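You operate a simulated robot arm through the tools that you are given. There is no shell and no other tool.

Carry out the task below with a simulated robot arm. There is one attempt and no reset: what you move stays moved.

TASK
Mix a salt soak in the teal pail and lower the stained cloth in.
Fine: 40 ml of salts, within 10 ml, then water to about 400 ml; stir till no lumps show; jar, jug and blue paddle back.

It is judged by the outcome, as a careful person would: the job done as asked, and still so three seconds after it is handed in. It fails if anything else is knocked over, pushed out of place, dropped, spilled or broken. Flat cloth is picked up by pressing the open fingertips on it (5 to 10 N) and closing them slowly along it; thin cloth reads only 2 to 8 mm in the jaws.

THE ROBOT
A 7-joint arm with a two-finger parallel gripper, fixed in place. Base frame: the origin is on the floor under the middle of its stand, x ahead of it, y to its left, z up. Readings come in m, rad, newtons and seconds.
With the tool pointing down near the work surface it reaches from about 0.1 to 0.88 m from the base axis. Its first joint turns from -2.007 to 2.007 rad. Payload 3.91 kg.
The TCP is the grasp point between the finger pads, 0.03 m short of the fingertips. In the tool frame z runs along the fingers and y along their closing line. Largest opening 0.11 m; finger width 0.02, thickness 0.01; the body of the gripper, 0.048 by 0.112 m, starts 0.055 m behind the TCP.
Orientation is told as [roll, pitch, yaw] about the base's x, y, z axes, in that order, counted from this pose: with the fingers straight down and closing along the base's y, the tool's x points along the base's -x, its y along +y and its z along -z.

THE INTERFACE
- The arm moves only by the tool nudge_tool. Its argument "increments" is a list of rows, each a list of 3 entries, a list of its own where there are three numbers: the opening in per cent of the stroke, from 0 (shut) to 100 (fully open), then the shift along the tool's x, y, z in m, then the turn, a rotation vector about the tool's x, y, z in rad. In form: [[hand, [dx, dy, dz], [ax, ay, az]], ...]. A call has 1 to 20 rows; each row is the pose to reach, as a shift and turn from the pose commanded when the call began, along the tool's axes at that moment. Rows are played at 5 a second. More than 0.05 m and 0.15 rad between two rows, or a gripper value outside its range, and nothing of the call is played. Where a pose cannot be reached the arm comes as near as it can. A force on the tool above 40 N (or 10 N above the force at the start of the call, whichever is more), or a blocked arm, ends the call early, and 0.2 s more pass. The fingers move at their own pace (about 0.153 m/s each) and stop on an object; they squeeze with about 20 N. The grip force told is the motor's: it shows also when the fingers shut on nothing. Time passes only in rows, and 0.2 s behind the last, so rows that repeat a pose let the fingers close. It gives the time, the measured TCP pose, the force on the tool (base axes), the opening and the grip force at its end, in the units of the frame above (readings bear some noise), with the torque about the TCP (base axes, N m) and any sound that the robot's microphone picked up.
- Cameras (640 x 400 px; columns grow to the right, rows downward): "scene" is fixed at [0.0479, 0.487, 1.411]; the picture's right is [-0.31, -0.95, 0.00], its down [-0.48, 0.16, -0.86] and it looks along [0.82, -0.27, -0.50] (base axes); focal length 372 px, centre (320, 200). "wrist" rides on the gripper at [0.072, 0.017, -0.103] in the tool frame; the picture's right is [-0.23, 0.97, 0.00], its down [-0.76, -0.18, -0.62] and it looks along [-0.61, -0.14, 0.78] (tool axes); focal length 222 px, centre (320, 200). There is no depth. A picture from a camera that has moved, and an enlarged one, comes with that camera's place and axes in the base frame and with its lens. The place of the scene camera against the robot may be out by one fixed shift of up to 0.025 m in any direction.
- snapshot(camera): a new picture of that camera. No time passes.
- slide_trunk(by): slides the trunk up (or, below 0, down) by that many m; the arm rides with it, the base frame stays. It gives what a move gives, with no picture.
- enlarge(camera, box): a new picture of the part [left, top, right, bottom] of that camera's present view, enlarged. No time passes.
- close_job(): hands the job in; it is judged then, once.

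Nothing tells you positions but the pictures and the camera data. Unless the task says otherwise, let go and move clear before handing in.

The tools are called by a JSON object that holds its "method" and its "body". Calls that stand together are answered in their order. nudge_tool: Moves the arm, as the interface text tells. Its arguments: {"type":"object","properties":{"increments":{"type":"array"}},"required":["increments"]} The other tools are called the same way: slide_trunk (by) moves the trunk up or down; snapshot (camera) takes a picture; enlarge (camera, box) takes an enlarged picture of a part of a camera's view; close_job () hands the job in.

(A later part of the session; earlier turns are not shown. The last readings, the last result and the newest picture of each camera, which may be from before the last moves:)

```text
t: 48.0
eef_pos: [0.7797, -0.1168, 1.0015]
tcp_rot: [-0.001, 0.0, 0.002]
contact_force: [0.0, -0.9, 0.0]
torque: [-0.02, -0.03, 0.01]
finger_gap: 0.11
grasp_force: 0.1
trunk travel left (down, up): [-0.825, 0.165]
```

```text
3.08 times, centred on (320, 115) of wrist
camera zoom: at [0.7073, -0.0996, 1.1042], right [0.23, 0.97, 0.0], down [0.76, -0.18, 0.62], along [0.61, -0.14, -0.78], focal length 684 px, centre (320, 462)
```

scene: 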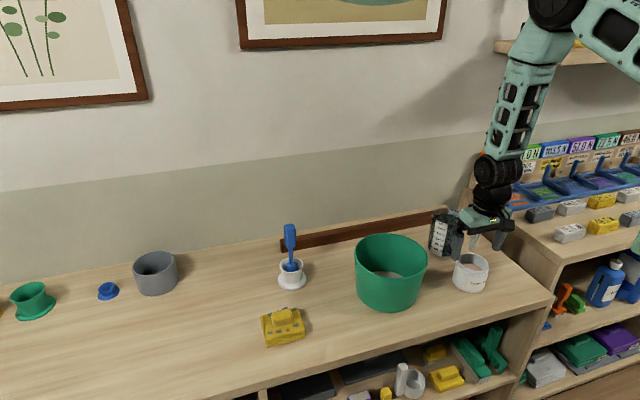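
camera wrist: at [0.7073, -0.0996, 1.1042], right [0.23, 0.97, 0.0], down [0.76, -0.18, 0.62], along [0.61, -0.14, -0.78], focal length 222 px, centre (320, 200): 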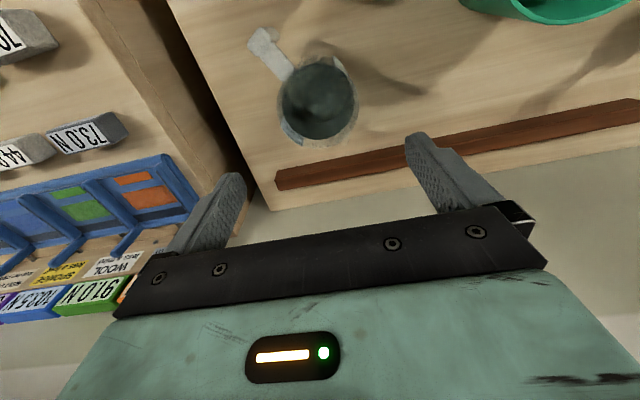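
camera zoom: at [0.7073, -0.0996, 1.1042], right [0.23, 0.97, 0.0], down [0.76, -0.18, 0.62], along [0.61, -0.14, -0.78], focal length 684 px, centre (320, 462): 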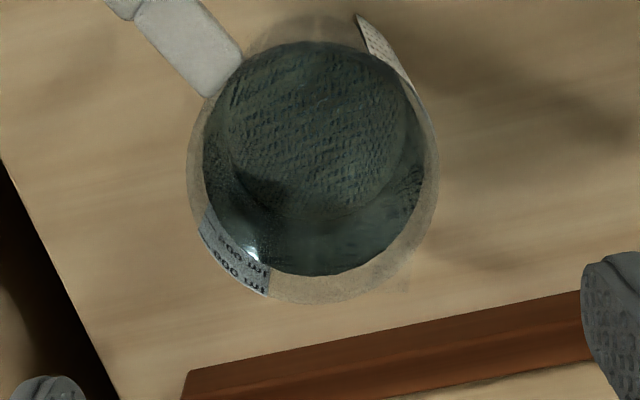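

The jug's centre is about (0.781, -0.120) with an outer diameter of about 90 mm, which fits the gripper. I'll zoom in from the scene camera to read its starting water level.

{"method": "enlarge", "body": {"camera": "scene", "box": [424, 204, 484, 262]}}

{"method": "enlarge", "body": {"camera": "scene", "box": [424, 204, 464, 232]}}

{"method": "enlarge", "body": {"camera": "wrist", "box": [280, 50, 360, 120]}}

{"method": "enlarge", "body": {"camera": "wrist", "box": [280, 90, 360, 160]}}

```text
6.90 times, centred on (454, 233) of scene
camera zoom: at [0.0479, 0.487, 1.411], right [-0.31, -0.95, 0.0], down [-0.48, 0.16, -0.86], along [0.82, -0.27, -0.5], focal length 2563 px, centre (-604, -28)
```

zoom: 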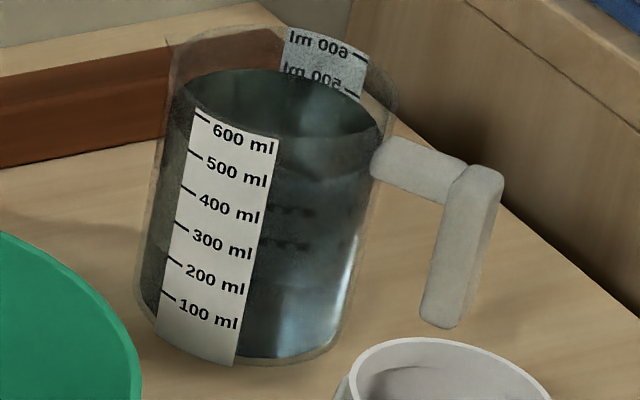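

```text
14.29 times, centred on (444, 218) of scene
camera zoom: at [0.0479, 0.487, 1.411], right [-0.31, -0.95, 0.0], down [-0.48, 0.16, -0.86], along [0.82, -0.27, -0.5], focal length 5310 px, centre (-1451, -57)
```

zoom: 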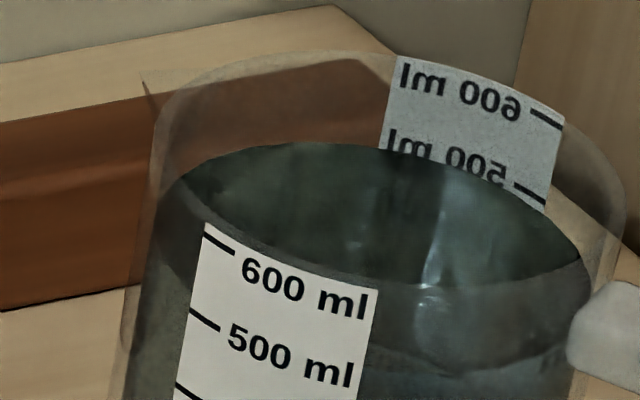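

```text
5.71 times, centred on (320, 85) of wrist
camera zoom: at [0.7073, -0.0996, 1.1042], right [0.23, 0.97, 0.0], down [0.76, -0.18, 0.62], along [0.61, -0.14, -0.78], focal length 1269 px, centre (320, 857)
```

zoom: 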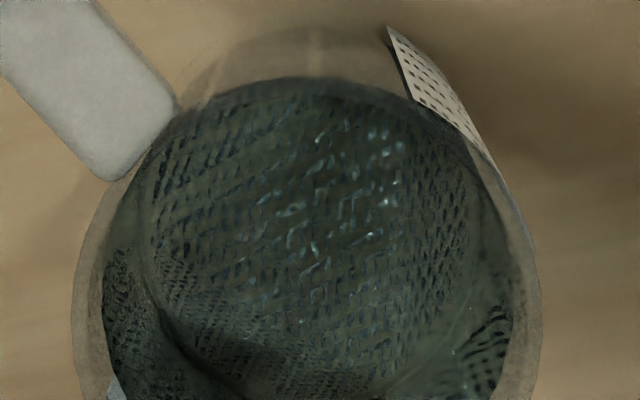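

```text
5.71 times, centred on (320, 125) of wrist
camera zoom: at [0.7073, -0.0996, 1.1042], right [0.23, 0.97, 0.0], down [0.76, -0.18, 0.62], along [0.61, -0.14, -0.78], focal length 1269 px, centre (320, 629)
```

zoom: 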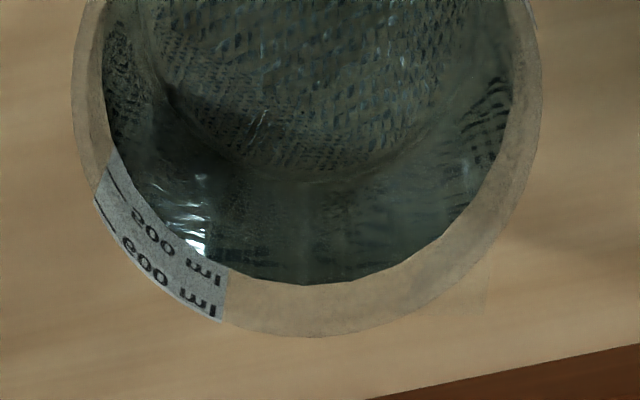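

The far-side marks indicate the jug holds about 490–500 ml; its rim is at z about 0.852 with an outer diameter of about 90 mm. I'll lower to just above its rim, corrected for centring, and check.

{"method": "nudge_tool", "body": {"increments": [[100, [-0.001, -0.0033, 0.03], [0, 0, 0]], [100, [-0.001, -0.0033, 0.06], [0, 0, 0]], [100, [-0.001, -0.0033, 0.09], [0, 0, 0]], [100, [-0.001, -0.0033, 0.1], [0, 0, 0]], [100, [-0.001, -0.0033, 0.1], [0, 0, 0]]]}}

{"method": "snapshot", "body": {"camera": "wrist"}}

{"method": "enlarge", "body": {"camera": "scene", "box": [420, 170, 510, 270]}}

```text
t: 49.2
eef_pos: [0.7815, -0.1194, 0.8999]
tcp_rot: [0.0, -0.001, 0.001]
contact_force: [0.2, -0.8, 0.4]
torque: [0.03, 0.01, 0.01]
finger_gap: 0.1099
grasp_force: 0.0
trunk travel left (down, up): [-0.825, 0.165]
```

```text
taken
camera wrist: at [0.7091, -0.1025, 1.0033], right [0.23, 0.97, 0.0], down [0.76, -0.18, 0.62], along [0.61, -0.14, -0.78], focal length 222 px, centre (320, 200)
```

wrist: 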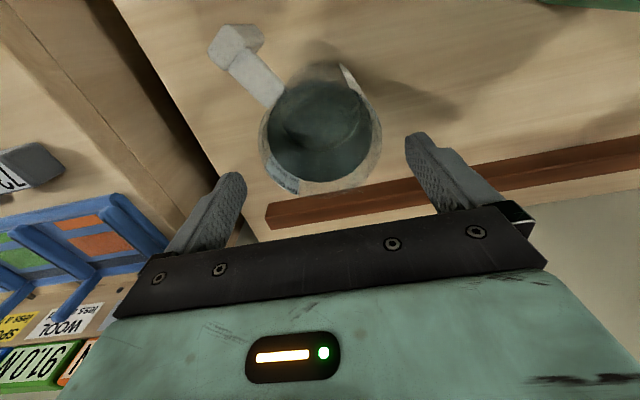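

```text
4.00 times, centred on (465, 220) of scene
camera zoom: at [0.0479, 0.487, 1.411], right [-0.31, -0.95, 0.0], down [-0.48, 0.16, -0.86], along [0.82, -0.27, -0.5], focal length 1487 px, centre (-260, 120)
```

zoom: 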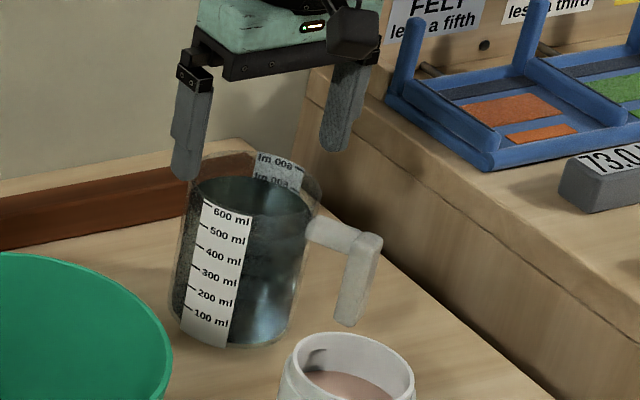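

{"method": "enlarge", "body": {"camera": "wrist", "box": [240, 70, 400, 200]}}

```text
3.08 times, centred on (320, 135) of wrist
camera zoom: at [0.7091, -0.1025, 1.0033], right [0.23, 0.97, 0.0], down [0.76, -0.18, 0.62], along [0.61, -0.14, -0.78], focal length 684 px, centre (320, 400)
```

zoom: 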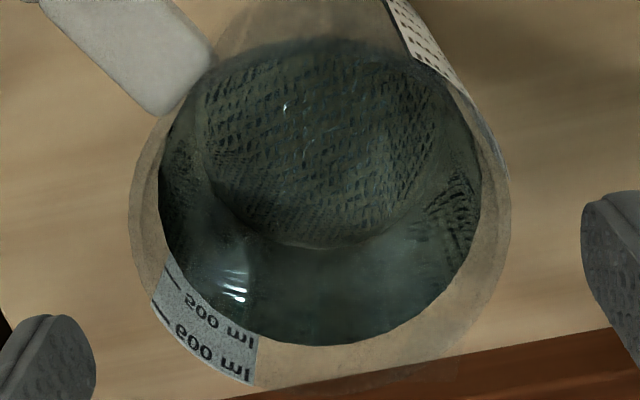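

The jug is centred within 3 mm between the open fingers. Lowering so the fingers straddle its upper body.

{"method": "nudge_tool", "body": {"increments": [[100, [0.002, 0.0005, 0.02], [0, 0, 0]], [100, [0.002, 0.0005, 0.045], [0, 0, 0]], [100, [0.002, 0.0005, 0.07], [0, 0, 0]], [100, [0.002, 0.0005, 0.085], [0, 0, 0]], [100, [0.002, 0.0005, 0.091], [0, 0, 0]], [100, [0.002, 0.0005, 0.091], [0, 0, 0]]]}}

{"method": "snapshot", "body": {"camera": "wrist"}}

{"method": "enlarge", "body": {"camera": "scene", "box": [420, 170, 510, 270]}}

```text
t: 50.6
eef_pos: [0.7812, -0.12, 0.81]
tcp_rot: [0.0, 0.0, 0.0]
contact_force: [-0.5, 0.8, 1.2]
torque: [0.01, 0.0, 0.01]
finger_gap: 0.1101
grasp_force: 0.0
trunk travel left (down, up): [-0.825, 0.165]
```

```text
taken
camera wrist: at [0.708, -0.1018, 0.9127], right [0.23, 0.97, 0.0], down [0.76, -0.18, 0.62], along [0.61, -0.14, -0.78], focal length 222 px, centre (320, 200)
```

wrist: 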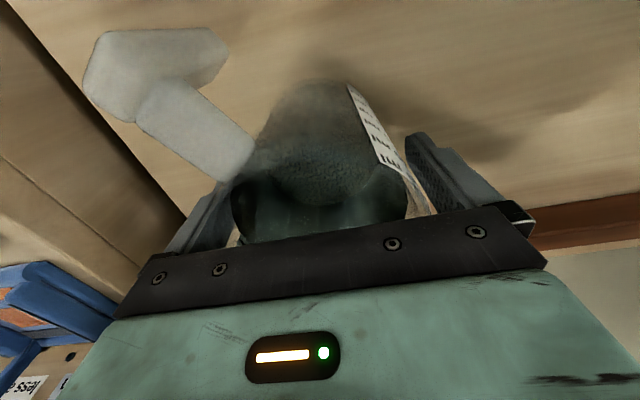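

```text
4.00 times, centred on (465, 220) of scene
camera zoom: at [0.0479, 0.487, 1.411], right [-0.31, -0.95, 0.0], down [-0.48, 0.16, -0.86], along [0.82, -0.27, -0.5], focal length 1487 px, centre (-260, 120)
```

zoom: 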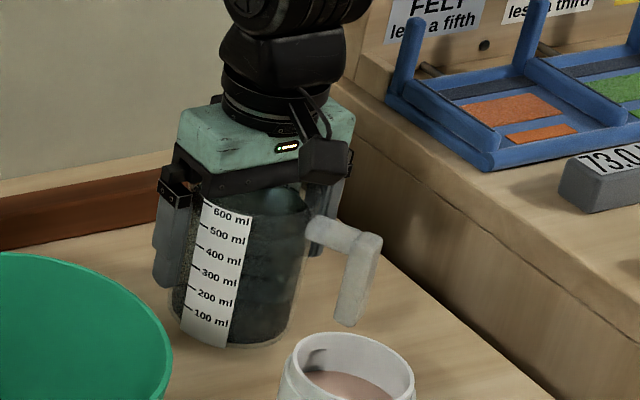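

The fingers straddle the jug with the palm just clear of its rim. Closing.

{"method": "nudge_tool", "body": {"increments": [[40, [0, 0, 0], [0, 0, 0]], [40, [0, 0, 0], [0, 0, 0]], [40, [0, 0, 0], [0, 0, 0]], [40, [0, 0, 0], [0, 0, 0]]]}}

{"method": "snapshot", "body": {"camera": "wrist"}}

{"method": "enlarge", "body": {"camera": "scene", "box": [420, 170, 510, 270]}}

```text
t: 51.6
eef_pos: [0.7807, -0.1199, 0.8106]
tcp_rot: [0.0, 0.0, 0.0]
contact_force: [0.3, -0.8, 0.0]
torque: [0.04, -0.09, -0.05]
finger_gap: 0.089
grasp_force: 20.1
trunk travel left (down, up): [-0.825, 0.165]
```

```text
taken
camera wrist: at [0.7079, -0.1019, 0.9128], right [0.23, 0.97, 0.0], down [0.76, -0.18, 0.62], along [0.61, -0.14, -0.78], focal length 222 px, centre (320, 200)
```

wrist: 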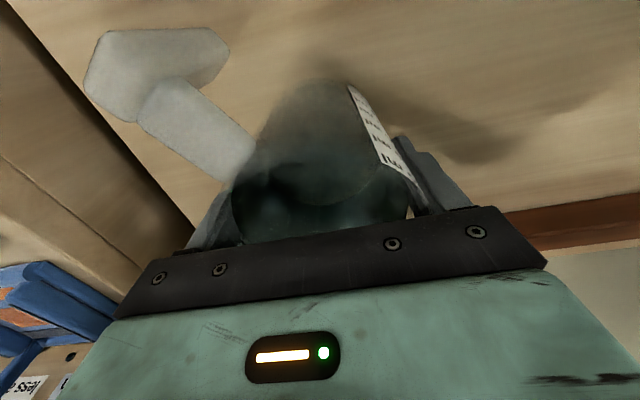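

```text
4.00 times, centred on (465, 220) of scene
camera zoom: at [0.0479, 0.487, 1.411], right [-0.31, -0.95, 0.0], down [-0.48, 0.16, -0.86], along [0.82, -0.27, -0.5], focal length 1487 px, centre (-260, 120)
```

zoom: 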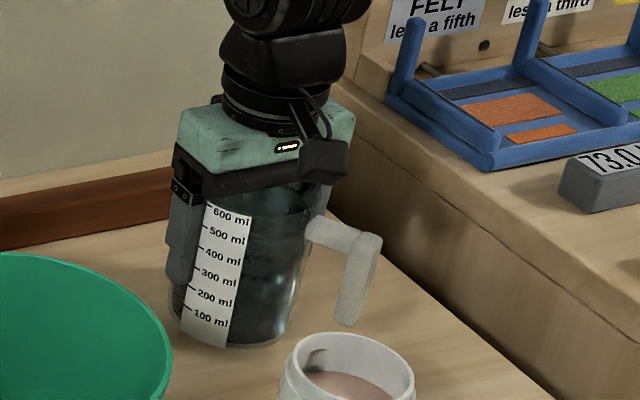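

The grip is firm at 89 mm. A small test lift to check that the jug stays level.

{"method": "nudge_tool", "body": {"increments": [[40, [0, 0, -0.005], [0, 0, 0]], [40, [0, 0, -0.012], [0, 0, 0]], [40, [0, 0, -0.02], [0, 0, 0]], [40, [0, 0, -0.02], [0, 0, 0]]]}}

{"method": "enlarge", "body": {"camera": "scene", "box": [420, 170, 510, 270]}}

{"method": "snapshot", "body": {"camera": "wrist"}}

```text
t: 52.6
eef_pos: [0.7805, -0.1205, 0.8289]
tcp_rot: [0.0, 0.0, 0.0]
contact_force: [0.7, -0.7, -4.0]
torque: [-0.02, -0.02, 0.01]
finger_gap: 0.0889
grasp_force: 20.1
trunk travel left (down, up): [-0.825, 0.165]
```

```text
4.00 times, centred on (465, 220) of scene
camera zoom: at [0.0479, 0.487, 1.411], right [-0.31, -0.95, 0.0], down [-0.48, 0.16, -0.86], along [0.82, -0.27, -0.5], focal length 1487 px, centre (-260, 120)
```

zoom: 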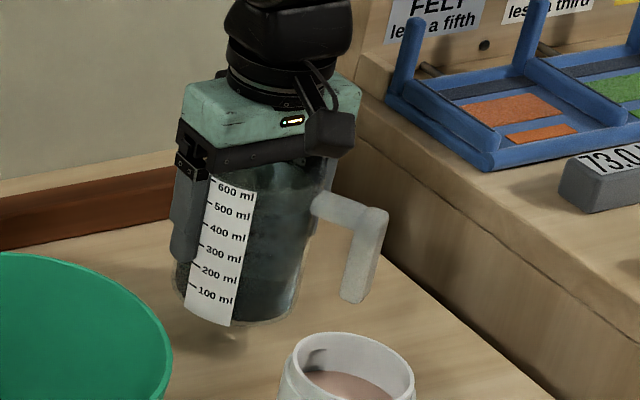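

```text
taken
camera wrist: at [0.7078, -0.1018, 0.9331], right [0.23, 0.97, 0.0], down [0.76, -0.18, 0.62], along [0.61, -0.14, -0.78], focal length 222 px, centre (320, 200)
```

wrist: 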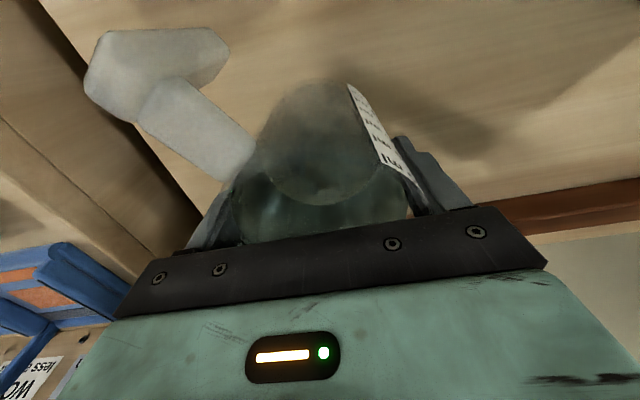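

The jug lifts cleanly and level. I'll raise it to clear the pail rim and carry it gently over the pail.

{"method": "nudge_tool", "body": {"increments": [[40, [0, 0, -0.025], [0, 0, 0]], [40, [0, 0, -0.055], [0, 0, 0]], [40, [0, 0, -0.085], [0, 0, 0]], [40, [0, 0, -0.115], [0, 0, 0]], [40, [0, 0, -0.14], [0, 0, 0]], [40, [0.004, 0.018, -0.14], [0, 0, 0]], [40, [0.01, 0.045, -0.14], [0, 0, 0]], [40, [0.0165, 0.073, -0.14], [0, 0, 0]], [40, [0.023, 0.102, -0.14], [0, 0, 0]], [40, [0.03, 0.132, -0.14], [0, 0, 0]], [40, [0.0365, 0.161, -0.14], [0, 0, 0]], [40, [0.043, 0.189, -0.14], [0, 0, 0]], [40, [0.049, 0.215, -0.14], [0, 0, 0]], [40, [0.0535, 0.235, -0.14], [0, 0, 0]], [40, [0.0555, 0.2446, -0.14], [0, 0, 0]], [40, [0.0555, 0.2446, -0.14], [0, 0, 0]]]}}

{"method": "snapshot", "body": {"camera": "scene"}}

{"method": "snapshot", "body": {"camera": "wrist"}}

{"method": "enlarge", "body": {"camera": "scene", "box": [340, 150, 440, 260]}}

```text
t: 56.0
eef_pos: [0.7238, 0.1273, 0.9711]
tcp_rot: [0.001, 0.0, -0.002]
contact_force: [1.1, -1.0, -5.0]
torque: [0.0, -0.01, 0.01]
finger_gap: 0.0887
grasp_force: 20.1
trunk travel left (down, up): [-0.825, 0.165]
```

```text
taken
```

scene: 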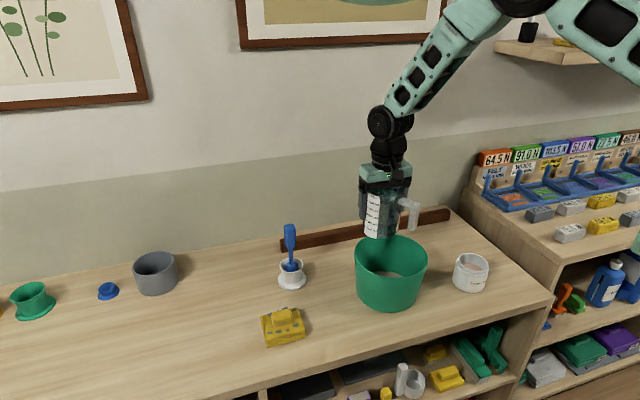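

```text
taken
camera wrist: at [0.6509, 0.1433, 1.0724], right [0.23, 0.97, 0.0], down [0.76, -0.18, 0.62], along [0.61, -0.14, -0.78], focal length 222 px, centre (320, 200)
```

wrist: 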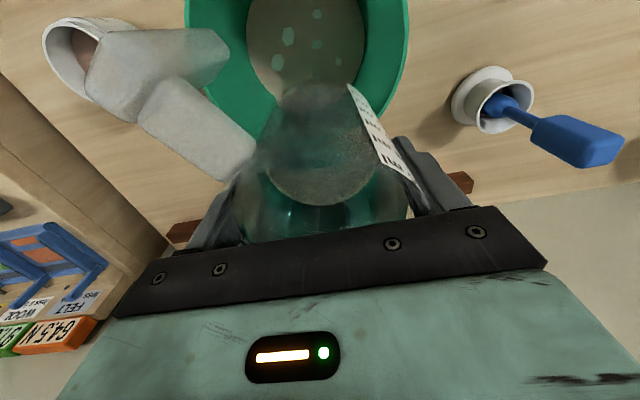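

```text
3.64 times, centred on (390, 205) of scene
camera zoom: at [0.0479, 0.487, 1.411], right [-0.31, -0.95, 0.0], down [-0.48, 0.16, -0.86], along [0.82, -0.27, -0.5], focal length 1352 px, centre (66, 182)
```

zoom: 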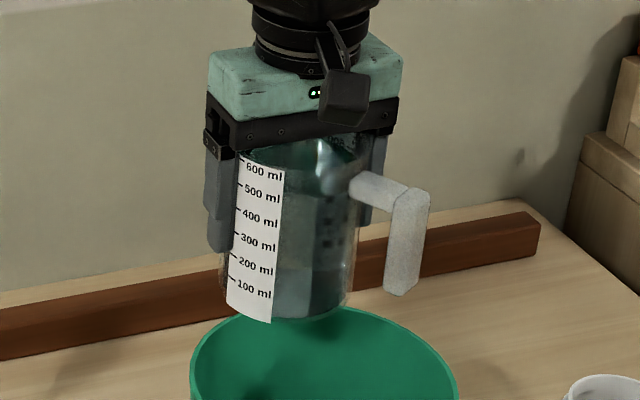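

The jug is upright above the pail. I'll begin tilting, gently, up to about 34° and look.

{"method": "nudge_tool", "body": {"increments": [[40, [0, 0, 0], [0, -0.1, 0]], [40, [0, 0, 0], [0, -0.2, 0]], [40, [0, 0, 0], [0, -0.3, 0]], [40, [0, 0, 0], [0, -0.4, 0]], [40, [0, 0, 0], [0, -0.48, 0]], [40, [0, 0, 0], [0, -0.54, 0]], [40, [0, 0, 0], [0, -0.58, 0]]]}}

{"method": "enlarge", "body": {"camera": "scene", "box": [340, 150, 440, 310]}}

{"method": "snapshot", "body": {"camera": "wrist"}}

```text
t: 57.6
eef_pos: [0.724, 0.1246, 0.9704]
tcp_rot: [0.0, -0.58, 0.001]
contact_force: [0.2, 0.4, -4.6]
torque: [0.02, 0.05, 0.01]
finger_gap: 0.0888
grasp_force: 20.1
trunk travel left (down, up): [-0.825, 0.165]
```

```text
2.50 times, centred on (390, 230) of scene
camera zoom: at [0.0479, 0.487, 1.411], right [-0.31, -0.95, 0.0], down [-0.48, 0.16, -0.86], along [0.82, -0.27, -0.5], focal length 929 px, centre (145, 125)
```

zoom: 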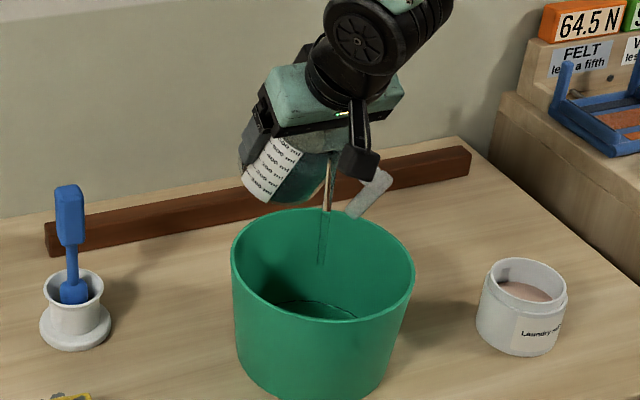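

```text
taken
camera wrist: at [0.6065, 0.1424, 1.0166], right [0.19, 0.97, 0.12], down [0.3, -0.18, 0.94], along [0.94, -0.14, -0.32], focal length 222 px, centre (320, 200)
```

wrist: 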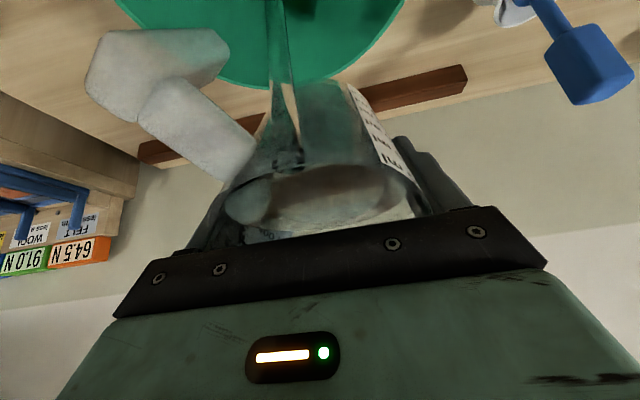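

Water is streaming into the pail. Continuing the tilt slowly to about 52°.

{"method": "nudge_tool", "body": {"increments": [[40, [0, 0, 0], [0, -0.03, 0]], [40, [0, 0, 0], [0, -0.07, 0]], [40, [0, 0, 0], [0, -0.11, 0]], [40, [0, 0, 0], [0, -0.15, 0]], [40, [0, 0, 0], [0, -0.19, 0]], [40, [0, 0, 0], [0, -0.23, 0]], [40, [0, 0, 0], [0, -0.27, 0]], [40, [0, 0, 0], [0, -0.31, 0]], [40, [0, 0, 0], [0, -0.33, 0]], [40, [0, 0, 0], [0, -0.33, 0]]]}}

{"method": "enlarge", "body": {"camera": "scene", "box": [340, 150, 440, 310]}}

{"method": "snapshot", "body": {"camera": "wrist"}}

```text
t: 59.8
eef_pos: [0.7233, 0.1256, 0.9704]
tcp_rot: [0.0, -0.911, 0.0]
contact_force: [0.3, 0.6, -4.0]
torque: [-0.02, 0.1, 0.02]
finger_gap: 0.0887
grasp_force: 20.3
trunk travel left (down, up): [-0.825, 0.165]
```

```text
2.50 times, centred on (390, 230) of scene
camera zoom: at [0.0479, 0.487, 1.411], right [-0.31, -0.95, 0.0], down [-0.48, 0.16, -0.86], along [0.82, -0.27, -0.5], focal length 929 px, centre (145, 125)
```

zoom: 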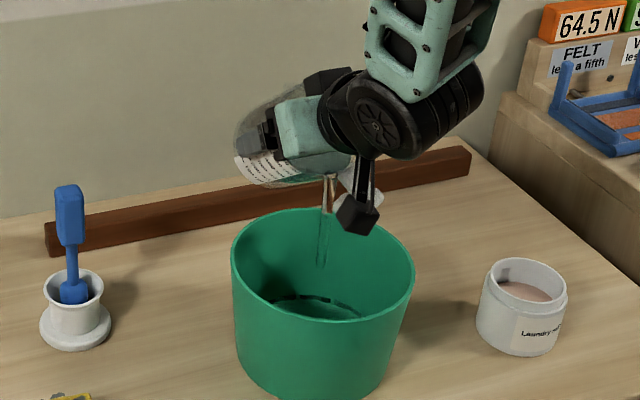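

```text
taken
camera wrist: at [0.5974, 0.1431, 0.9759], right [0.14, 0.97, 0.18], down [-0.02, -0.18, 0.98], along [0.99, -0.14, 0.0], focal length 222 px, centre (320, 200)
```

wrist: 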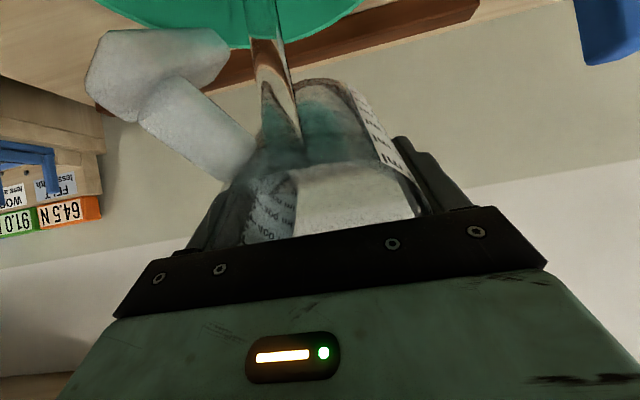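

Pouring continues steadily with the stream landing in the pail. Tilting on to about 65°.

{"method": "nudge_tool", "body": {"increments": [[40, [0, 0, 0], [0, -0.03, 0]], [40, [0, 0, 0], [0, -0.06, 0]], [40, [0, 0, 0], [0, -0.09, 0]], [40, [0, 0, 0], [0, -0.12, 0]], [40, [0, 0, 0], [0, -0.15, 0]], [40, [0, 0, 0], [0, -0.18, 0]], [40, [0, 0, 0], [0, -0.21, 0]], [40, [0, 0, 0], [0, -0.22, 0]], [40, [0, 0, 0], [0, -0.22, 0]], [40, [0, 0, 0], [0, -0.22, 0]]]}}

{"method": "enlarge", "body": {"camera": "scene", "box": [340, 150, 440, 310]}}

{"method": "snapshot", "body": {"camera": "wrist"}}

```text
t: 62.0
eef_pos: [0.7244, 0.1257, 0.9696]
tcp_rot: [0.001, -1.131, 0.001]
contact_force: [0.8, -0.3, -4.4]
torque: [-0.02, 0.1, -0.03]
finger_gap: 0.0888
grasp_force: 20.1
trunk travel left (down, up): [-0.825, 0.165]
```

```text
2.50 times, centred on (390, 230) of scene
camera zoom: at [0.0479, 0.487, 1.411], right [-0.31, -0.95, 0.0], down [-0.48, 0.16, -0.86], along [0.82, -0.27, -0.5], focal length 929 px, centre (145, 125)
```

zoom: 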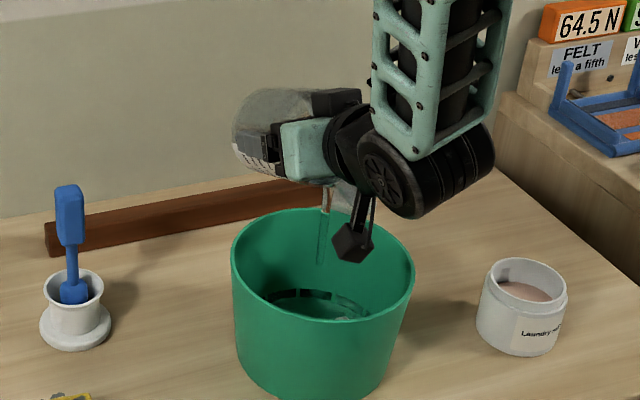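

```text
taken
camera wrist: at [0.5996, 0.1423, 0.9483], right [0.1, 0.97, 0.21], down [-0.24, -0.18, 0.95], along [0.97, -0.14, 0.22], focal length 222 px, centre (320, 200)
```

wrist: 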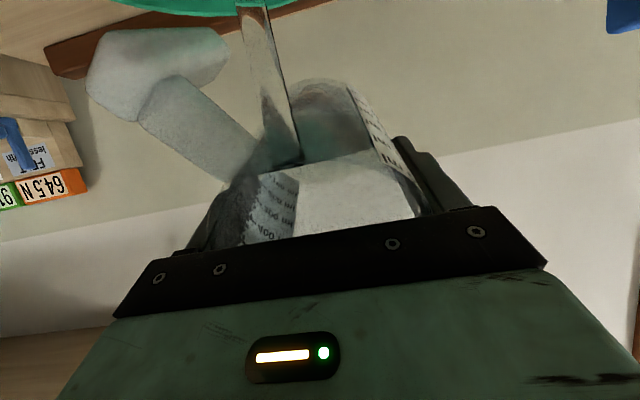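

The stream is still running at 65°. I'll hold briefly here and check whether it settles.

{"method": "nudge_tool", "body": {"increments": [[40, [0, 0, 0], [0, 0, 0]], [40, [0, 0, 0], [0, 0, 0]], [40, [0, 0, 0], [0, 0, 0]], [40, [0, 0, 0], [0, 0, 0]], [40, [0, 0, 0], [0, 0, 0]]]}}

{"method": "enlarge", "body": {"camera": "scene", "box": [360, 170, 420, 300]}}

{"method": "snapshot", "body": {"camera": "wrist"}}

```text
t: 63.2
eef_pos: [0.7238, 0.1246, 0.9696]
tcp_rot: [-0.001, -1.129, 0.003]
contact_force: [0.7, -0.9, -3.7]
torque: [0.03, 0.09, 0.02]
finger_gap: 0.0886
grasp_force: 19.9
trunk travel left (down, up): [-0.825, 0.165]
```

```text
3.08 times, centred on (390, 235) of scene
camera zoom: at [0.0479, 0.487, 1.411], right [-0.31, -0.95, 0.0], down [-0.48, 0.16, -0.86], along [0.82, -0.27, -0.5], focal length 1144 px, centre (105, 92)
```

zoom: 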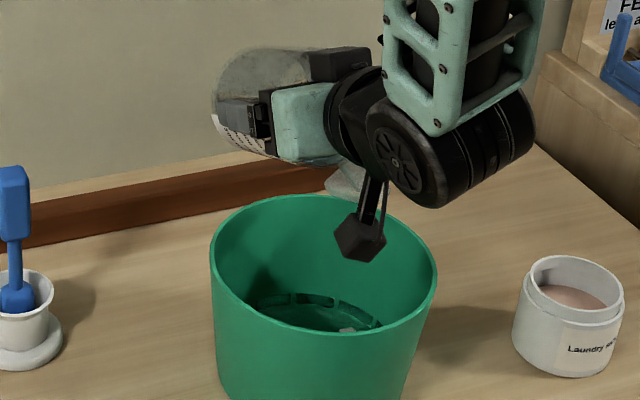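

```text
taken
camera wrist: at [0.5996, 0.1423, 0.9483], right [0.1, 0.97, 0.21], down [-0.24, -0.18, 0.95], along [0.97, -0.14, 0.22], focal length 222 px, centre (320, 200)
```

wrist: 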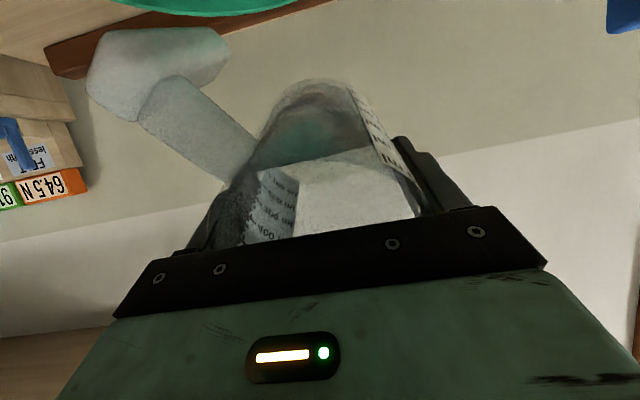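

The flow has stopped at 65°. I'll bring the jug upright to read the remaining volume on its scale.

{"method": "nudge_tool", "body": {"increments": [[40, [0, 0, 0], [0, 0.14, 0]], [40, [0, 0, 0], [0, 0.28, 0]], [40, [0, 0, 0], [0, 0.42, 0]], [40, [0, 0, 0], [0, 0.56, 0]], [40, [0, 0, 0], [0, 0.7, 0]], [40, [0, 0, 0], [0, 0.84, 0]], [40, [0, 0, 0], [0, 0.98, 0]], [40, [0, 0, 0], [0, 1.1, 0]], [40, [0, 0, 0], [0, 1.13, 0]], [40, [0, 0, 0], [0, 1.13, 0]]]}}

{"method": "enlarge", "body": {"camera": "scene", "box": [350, 170, 420, 250]}}

{"method": "snapshot", "body": {"camera": "wrist"}}

{"method": "enlarge", "body": {"camera": "wrist", "box": [180, 0, 420, 120]}}

```text
t: 65.4
eef_pos: [0.7243, 0.1254, 0.9711]
tcp_rot: [0.001, -0.001, 0.0]
contact_force: [-0.6, -0.7, -4.6]
torque: [0.0, -0.02, 0.01]
finger_gap: 0.089
grasp_force: 19.5
trunk travel left (down, up): [-0.825, 0.165]
```

```text
5.00 times, centred on (385, 210) of scene
camera zoom: at [0.0479, 0.487, 1.411], right [-0.31, -0.95, 0.0], down [-0.48, 0.16, -0.86], along [0.82, -0.27, -0.5], focal length 1858 px, centre (-5, 150)
```

zoom: 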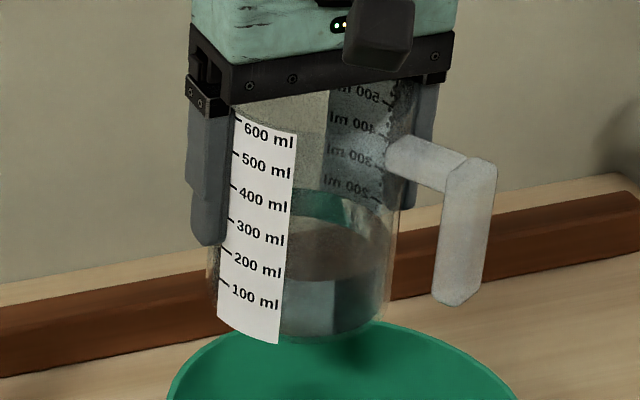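

```text
taken
camera wrist: at [0.6516, 0.1428, 1.0732], right [0.23, 0.97, 0.0], down [0.76, -0.18, 0.62], along [0.61, -0.14, -0.78], focal length 222 px, centre (320, 200)
```

wrist: 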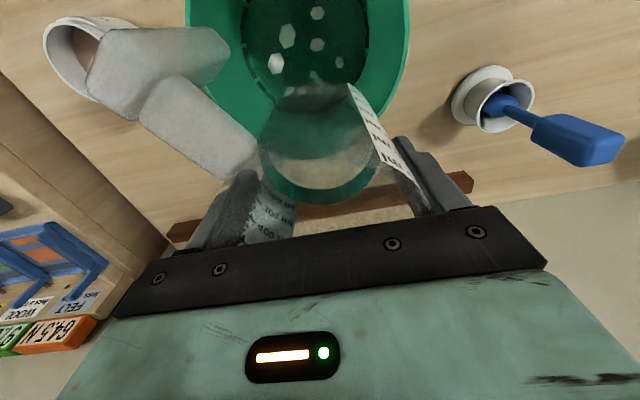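

```text
2.67 times, centred on (300, 60) of wrist
camera zoom: at [0.6516, 0.1428, 1.0732], right [0.23, 0.97, 0.0], down [0.76, -0.18, 0.62], along [0.61, -0.14, -0.78], focal length 592 px, centre (373, 573)
```

zoom: 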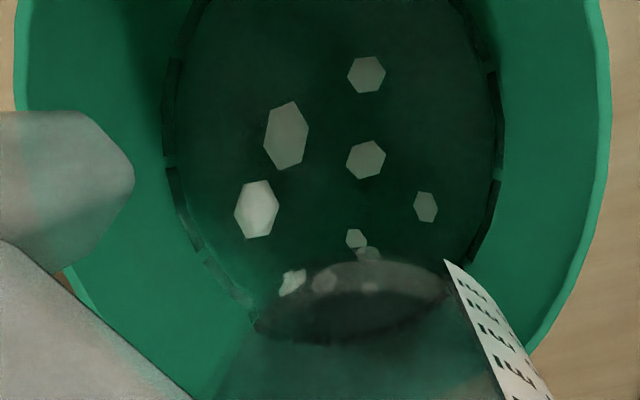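

The jug now reads roughly 150–200 ml, and dashes are visible at the pail's water line. I'll zoom in on both for accurate readings.

{"method": "enlarge", "body": {"camera": "scene", "box": [370, 195, 410, 235]}}

{"method": "enlarge", "body": {"camera": "scene", "box": [350, 235, 430, 290]}}

{"method": "enlarge", "body": {"camera": "wrist", "box": [230, 0, 310, 60]}}

{"method": "enlarge", "body": {"camera": "wrist", "box": [240, 120, 400, 250]}}

```text
10.00 times, centred on (390, 215) of scene
camera zoom: at [0.0479, 0.487, 1.411], right [-0.31, -0.95, 0.0], down [-0.48, 0.16, -0.86], along [0.82, -0.27, -0.5], focal length 3717 px, centre (-380, 50)
```

zoom: 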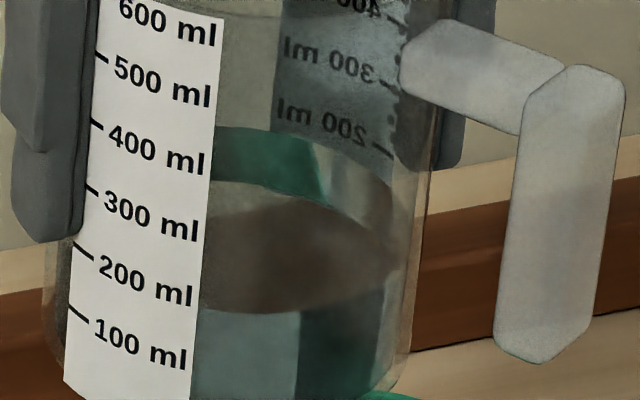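

```text
7.27 times, centred on (390, 262) of scene
camera zoom: at [0.0479, 0.487, 1.411], right [-0.31, -0.95, 0.0], down [-0.48, 0.16, -0.86], along [0.82, -0.27, -0.5], focal length 2703 px, centre (-189, -254)
```

zoom: 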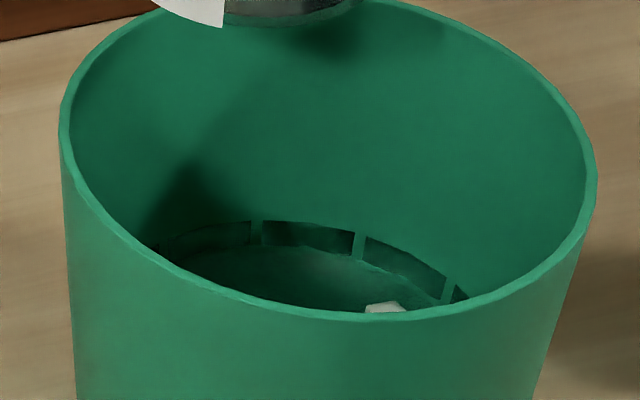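

```text
6.67 times, centred on (270, 30) of wrist
camera zoom: at [0.6516, 0.1428, 1.0732], right [0.23, 0.97, 0.0], down [0.76, -0.18, 0.62], along [0.61, -0.14, -0.78], focal length 1481 px, centre (653, 1333)
```

zoom: 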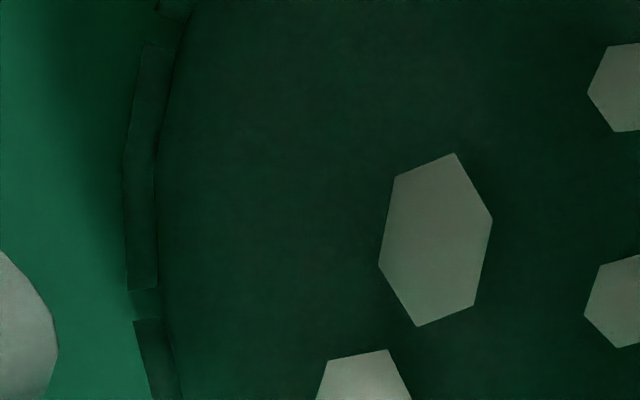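

```text
3.08 times, centred on (320, 185) of wrist
camera zoom: at [0.6516, 0.1428, 1.0732], right [0.23, 0.97, 0.0], down [0.76, -0.18, 0.62], along [0.61, -0.14, -0.78], focal length 684 px, centre (320, 246)
```

zoom: 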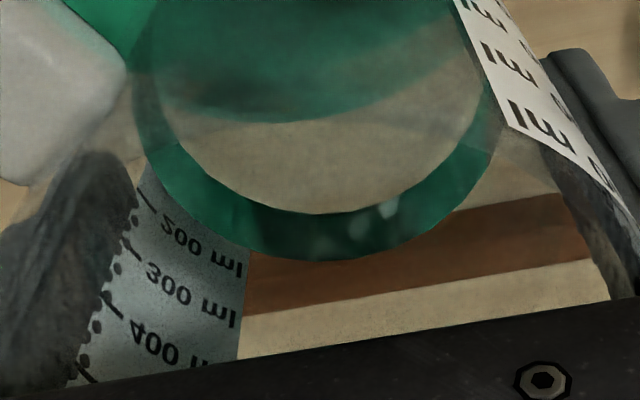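

The jug reads about 185 ml, so roughly 310 ml of water is in the pail, about 350 ml total with salts. I'll pour a little more, tilting to 70° (1.225 rad) to leave about 130 ml.

{"method": "nudge_tool", "body": {"increments": [[40, [0, 0, 0], [0, -0.14, 0]], [40, [0, 0, 0], [0, -0.28, 0]], [40, [0, 0, 0], [0, -0.42, 0]], [40, [0, 0, 0], [0, -0.56, 0]], [40, [0, 0, 0], [0, -0.7, 0]], [40, [0, 0, 0], [0, -0.84, 0]], [40, [0, 0, 0], [0, -0.98, 0]], [40, [0, 0, 0], [0, -1.08, 0]], [40, [0, 0, 0], [0, -1.14, 0]], [40, [0, 0, 0], [0, -1.18, 0]], [40, [0, 0, 0], [0, -1.21, 0]], [40, [0, 0, 0], [0, -1.225, 0]], [40, [0, 0, 0], [0, -1.225, 0]], [40, [0, 0, 0], [0, -1.225, 0]], [40, [0, 0, 0], [0, -1.225, 0]], [40, [0, 0, 0], [0, -1.225, 0]]]}}

{"method": "enlarge", "body": {"camera": "scene", "box": [340, 150, 440, 310]}}

{"method": "snapshot", "body": {"camera": "wrist"}}

```text
t: 68.8
eef_pos: [0.7248, 0.1252, 0.971]
tcp_rot: [0.001, -1.225, 0.002]
contact_force: [0.8, 0.6, -3.4]
torque: [0.03, 0.15, 0.01]
finger_gap: 0.0886
grasp_force: 20.5
trunk travel left (down, up): [-0.825, 0.165]
```

```text
2.50 times, centred on (390, 230) of scene
camera zoom: at [0.0479, 0.487, 1.411], right [-0.31, -0.95, 0.0], down [-0.48, 0.16, -0.86], along [0.82, -0.27, -0.5], focal length 929 px, centre (145, 125)
```

zoom: 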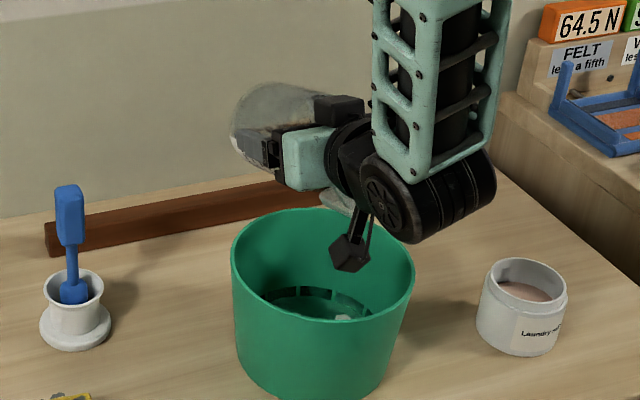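

```text
taken
camera wrist: at [0.6021, 0.1425, 0.9365], right [0.08, 0.97, 0.21], down [-0.33, -0.18, 0.93], along [0.94, -0.14, 0.31], focal length 222 px, centre (320, 200)
```

wrist: 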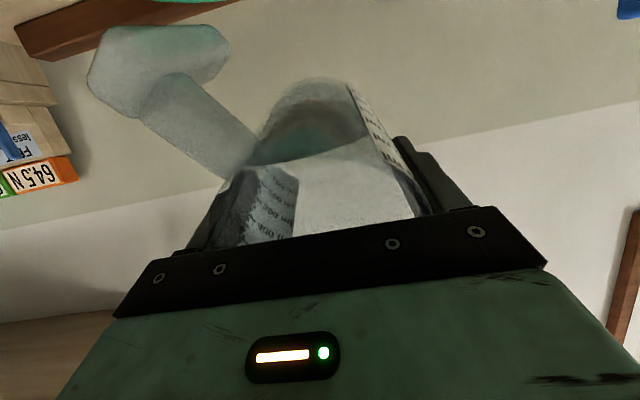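

The stream has stopped at this angle. Bringing the jug upright to read it again.

{"method": "nudge_tool", "body": {"increments": [[40, [0, 0, 0], [0, 0.14, 0]], [40, [0, 0, 0], [0, 0.28, 0]], [40, [0, 0, 0], [0, 0.42, 0]], [40, [0, 0, 0], [0, 0.56, 0]], [40, [0, 0, 0], [0, 0.7, 0]], [40, [0, 0, 0], [0, 0.84, 0]], [40, [0, 0, 0], [0, 0.98, 0]], [40, [0, 0, 0], [0, 1.12, 0]], [40, [0, 0, 0], [0, 1.2, 0]], [40, [0, 0, 0], [0, 1.225, 0]], [40, [0, 0, 0], [0, 1.225, 0]]]}}

{"method": "enlarge", "body": {"camera": "scene", "box": [370, 195, 410, 235]}}

{"method": "enlarge", "body": {"camera": "wrist", "box": [240, 120, 400, 250]}}

{"method": "enlarge", "body": {"camera": "scene", "box": [350, 235, 430, 290]}}

{"method": "enlarge", "body": {"camera": "wrist", "box": [180, 0, 420, 120]}}

```text
t: 71.2
eef_pos: [0.7241, 0.1245, 0.9715]
tcp_rot: [0.0, 0.002, 0.0]
contact_force: [0.3, 0.7, -4.1]
torque: [-0.03, -0.05, 0.03]
finger_gap: 0.0885
grasp_force: 20.4
trunk travel left (down, up): [-0.825, 0.165]
```

```text
10.00 times, centred on (390, 215) of scene
camera zoom: at [0.0479, 0.487, 1.411], right [-0.31, -0.95, 0.0], down [-0.48, 0.16, -0.86], along [0.82, -0.27, -0.5], focal length 3717 px, centre (-380, 50)
```

zoom: 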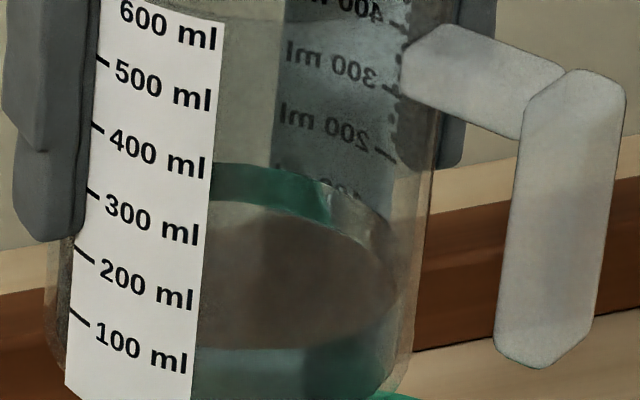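

```text
3.08 times, centred on (320, 185) of wrist
camera zoom: at [0.6517, 0.1423, 1.0733], right [0.23, 0.97, 0.0], down [0.76, -0.18, 0.62], along [0.61, -0.14, -0.78], focal length 684 px, centre (320, 246)
```

zoom: 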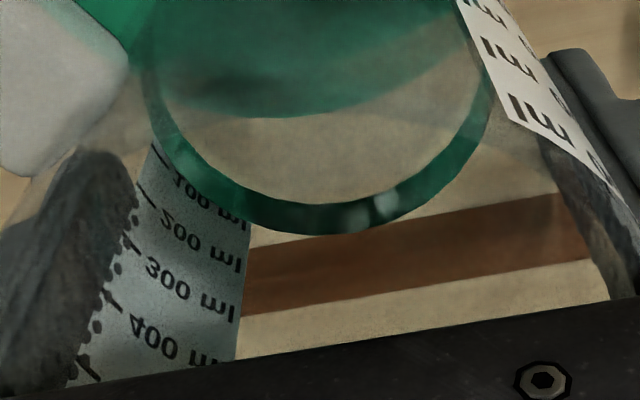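

```text
7.27 times, centred on (390, 262) of scene
camera zoom: at [0.0479, 0.487, 1.411], right [-0.31, -0.95, 0.0], down [-0.48, 0.16, -0.86], along [0.82, -0.27, -0.5], focal length 2703 px, centre (-189, -254)
```

zoom: 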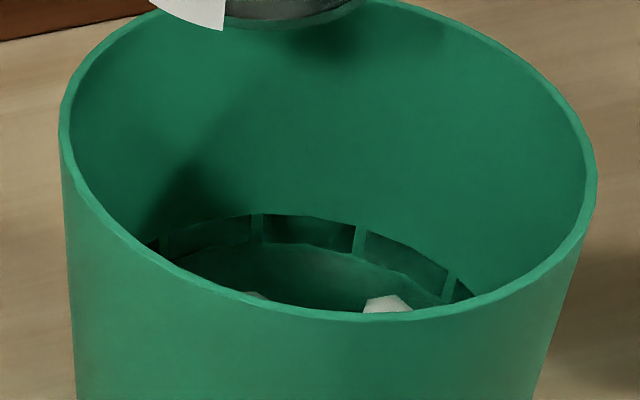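

```text
2.67 times, centred on (300, 60) of wrist
camera zoom: at [0.6517, 0.1423, 1.0733], right [0.23, 0.97, 0.0], down [0.76, -0.18, 0.62], along [0.61, -0.14, -0.78], focal length 592 px, centre (373, 573)
```

zoom: 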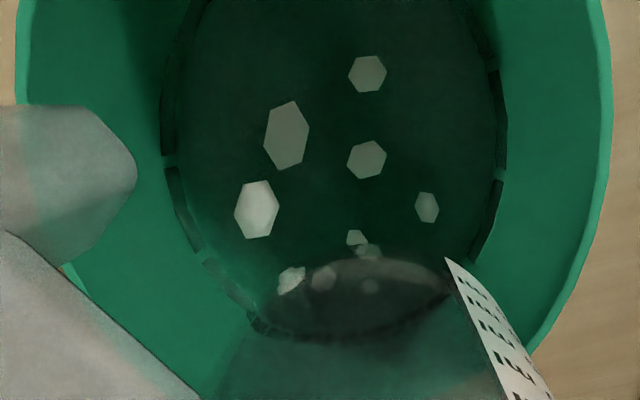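

The jug now reads about 120 ml, so about 375 ml of water went in, for a total near 413 ml with the salts. That suits "about 400 ml", so I'll carry the jug back above its spot.

{"method": "nudge_tool", "body": {"increments": [[40, [-0.003, -0.013, 0], [0, 0, 0]], [40, [-0.0085, -0.038, 0], [0, 0, 0]], [40, [-0.015, -0.067, 0], [0, 0, 0]], [40, [-0.022, -0.097, 0], [0, 0, 0]], [40, [-0.029, -0.127, 0], [0, 0, 0]], [40, [-0.0355, -0.157, 0], [0, 0, 0]], [40, [-0.042, -0.186, 0], [0, 0, 0]], [40, [-0.048, -0.212, 0], [0, 0, 0]], [40, [-0.053, -0.233, 0], [0, 0, 0]], [40, [-0.0555, -0.2446, 0], [0, 0, 0]], [40, [-0.0555, -0.2446, 0.035], [0, 0, 0]], [40, [-0.0555, -0.2446, 0.07], [0, 0, 0]], [40, [-0.0555, -0.2446, 0.105], [0, 0, 0]], [40, [-0.0555, -0.2446, 0.13], [0, 0, 0]], [40, [-0.0555, -0.2446, 0.143], [0, 0, 0]], [40, [-0.0555, -0.2446, 0.143], [0, 0, 0]]]}}

{"method": "enlarge", "body": {"camera": "scene", "box": [420, 170, 510, 270]}}

{"method": "snapshot", "body": {"camera": "wrist"}}

```text
t: 74.6
eef_pos: [0.7787, -0.1189, 0.827]
tcp_rot: [-0.001, 0.001, 0.002]
contact_force: [0.4, 0.6, -3.7]
torque: [0.0, 0.01, 0.01]
finger_gap: 0.0887
grasp_force: 19.7
trunk travel left (down, up): [-0.825, 0.165]
```

```text
4.00 times, centred on (465, 220) of scene
camera zoom: at [0.0479, 0.487, 1.411], right [-0.31, -0.95, 0.0], down [-0.48, 0.16, -0.86], along [0.82, -0.27, -0.5], focal length 1487 px, centre (-260, 120)
```

zoom: 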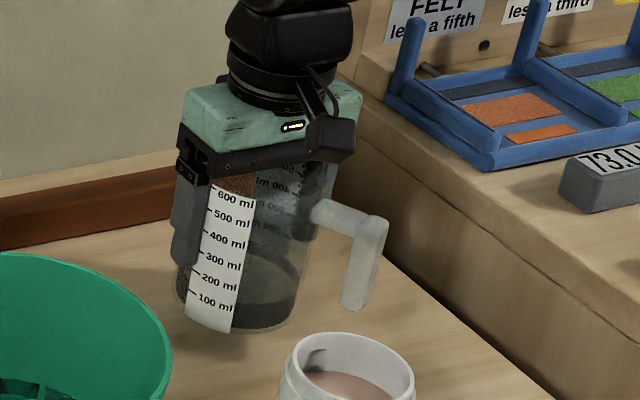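

```text
taken
camera wrist: at [0.7064, -0.102, 0.9299], right [0.23, 0.97, 0.0], down [0.76, -0.18, 0.62], along [0.61, -0.14, -0.78], focal length 222 px, centre (320, 200)
```

wrist: 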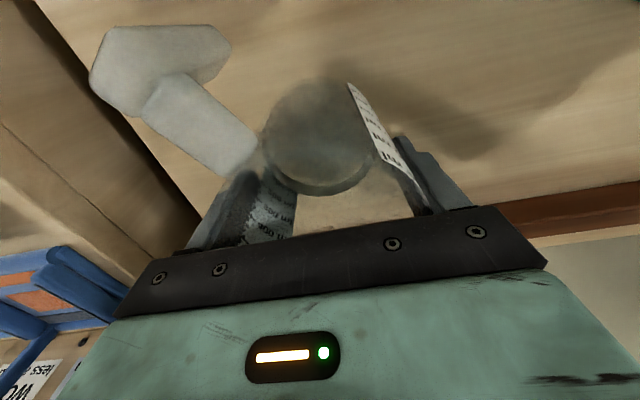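

The jug hovers just above its original spot, level. Lowering in small steps until it touches down.

{"method": "nudge_tool", "body": {"increments": [[40, [0, 0, 0.005], [0, 0, 0]], [40, [0, 0, 0.009], [0, 0, 0]], [40, [0, 0, 0.011], [0, 0, 0]], [40, [0, 0, 0.011], [0, 0, 0]]]}}

{"method": "nudge_tool", "body": {"increments": [[40, [0, 0, 0.001], [0, 0, 0]], [40, [0, 0, 0.001], [0, 0, 0]]]}}

{"method": "nudge_tool", "body": {"increments": [[40, [0, 0, 0.001], [0, 0, 0]], [40, [0, 0, 0.001], [0, 0, 0]]]}}

```text
t: 75.6
eef_pos: [0.7788, -0.1198, 0.8159]
tcp_rot: [0.0, 0.001, 0.0]
contact_force: [-0.3, 1.0, -4.3]
torque: [-0.01, -0.04, 0.0]
finger_gap: 0.0887
grasp_force: 20.0
trunk travel left (down, up): [-0.825, 0.165]
```

```text
t: 76.2
eef_pos: [0.7803, -0.12, 0.8159]
tcp_rot: [0.0, -0.001, 0.001]
contact_force: [0.6, -0.6, -3.9]
torque: [0.04, -0.01, 0.03]
finger_gap: 0.0885
grasp_force: 19.8
trunk travel left (down, up): [-0.825, 0.165]
```

```text
t: 76.8
eef_pos: [0.7802, -0.1207, 0.8144]
tcp_rot: [-0.001, -0.001, 0.0]
contact_force: [-0.3, 0.4, -3.7]
torque: [-0.02, 0.0, 0.04]
finger_gap: 0.0887
grasp_force: 19.9
trunk travel left (down, up): [-0.825, 0.165]
```

{"method": "nudge_tool", "body": {"increments": [[40, [0, 0, 0.001], [0, 0, 0]], [40, [0, 0, 0.001], [0, 0, 0]]]}}

{"method": "nudge_tool", "body": {"increments": [[40, [0, 0, 0.001], [0, 0, 0]], [40, [0, 0, 0.001], [0, 0, 0]]]}}

{"method": "nudge_tool", "body": {"increments": [[40, [0, 0, 0.001], [0, 0, 0]], [40, [0, 0, 0.001], [0, 0, 0]]]}}

```text
t: 77.4
eef_pos: [0.7792, -0.1209, 0.8138]
tcp_rot: [-0.001, -0.002, 0.0]
contact_force: [-0.4, -0.1, -4.1]
torque: [-0.02, -0.01, 0.0]
finger_gap: 0.0887
grasp_force: 19.8
trunk travel left (down, up): [-0.825, 0.165]
```

```text
t: 78.0
eef_pos: [0.779, -0.1194, 0.8123]
tcp_rot: [0.001, 0.0, 0.001]
contact_force: [0.2, -0.3, -4.5]
torque: [0.01, 0.0, -0.02]
finger_gap: 0.0888
grasp_force: 20.4
trunk travel left (down, up): [-0.825, 0.165]
```

```text
t: 78.6
eef_pos: [0.7797, -0.1201, 0.8115]
tcp_rot: [0.0, -0.002, 0.0]
contact_force: [-1.7, -0.3, -1.6]
torque: [0.0, -0.05, 0.0]
finger_gap: 0.0884
grasp_force: 19.6
trunk travel left (down, up): [-0.825, 0.165]
```

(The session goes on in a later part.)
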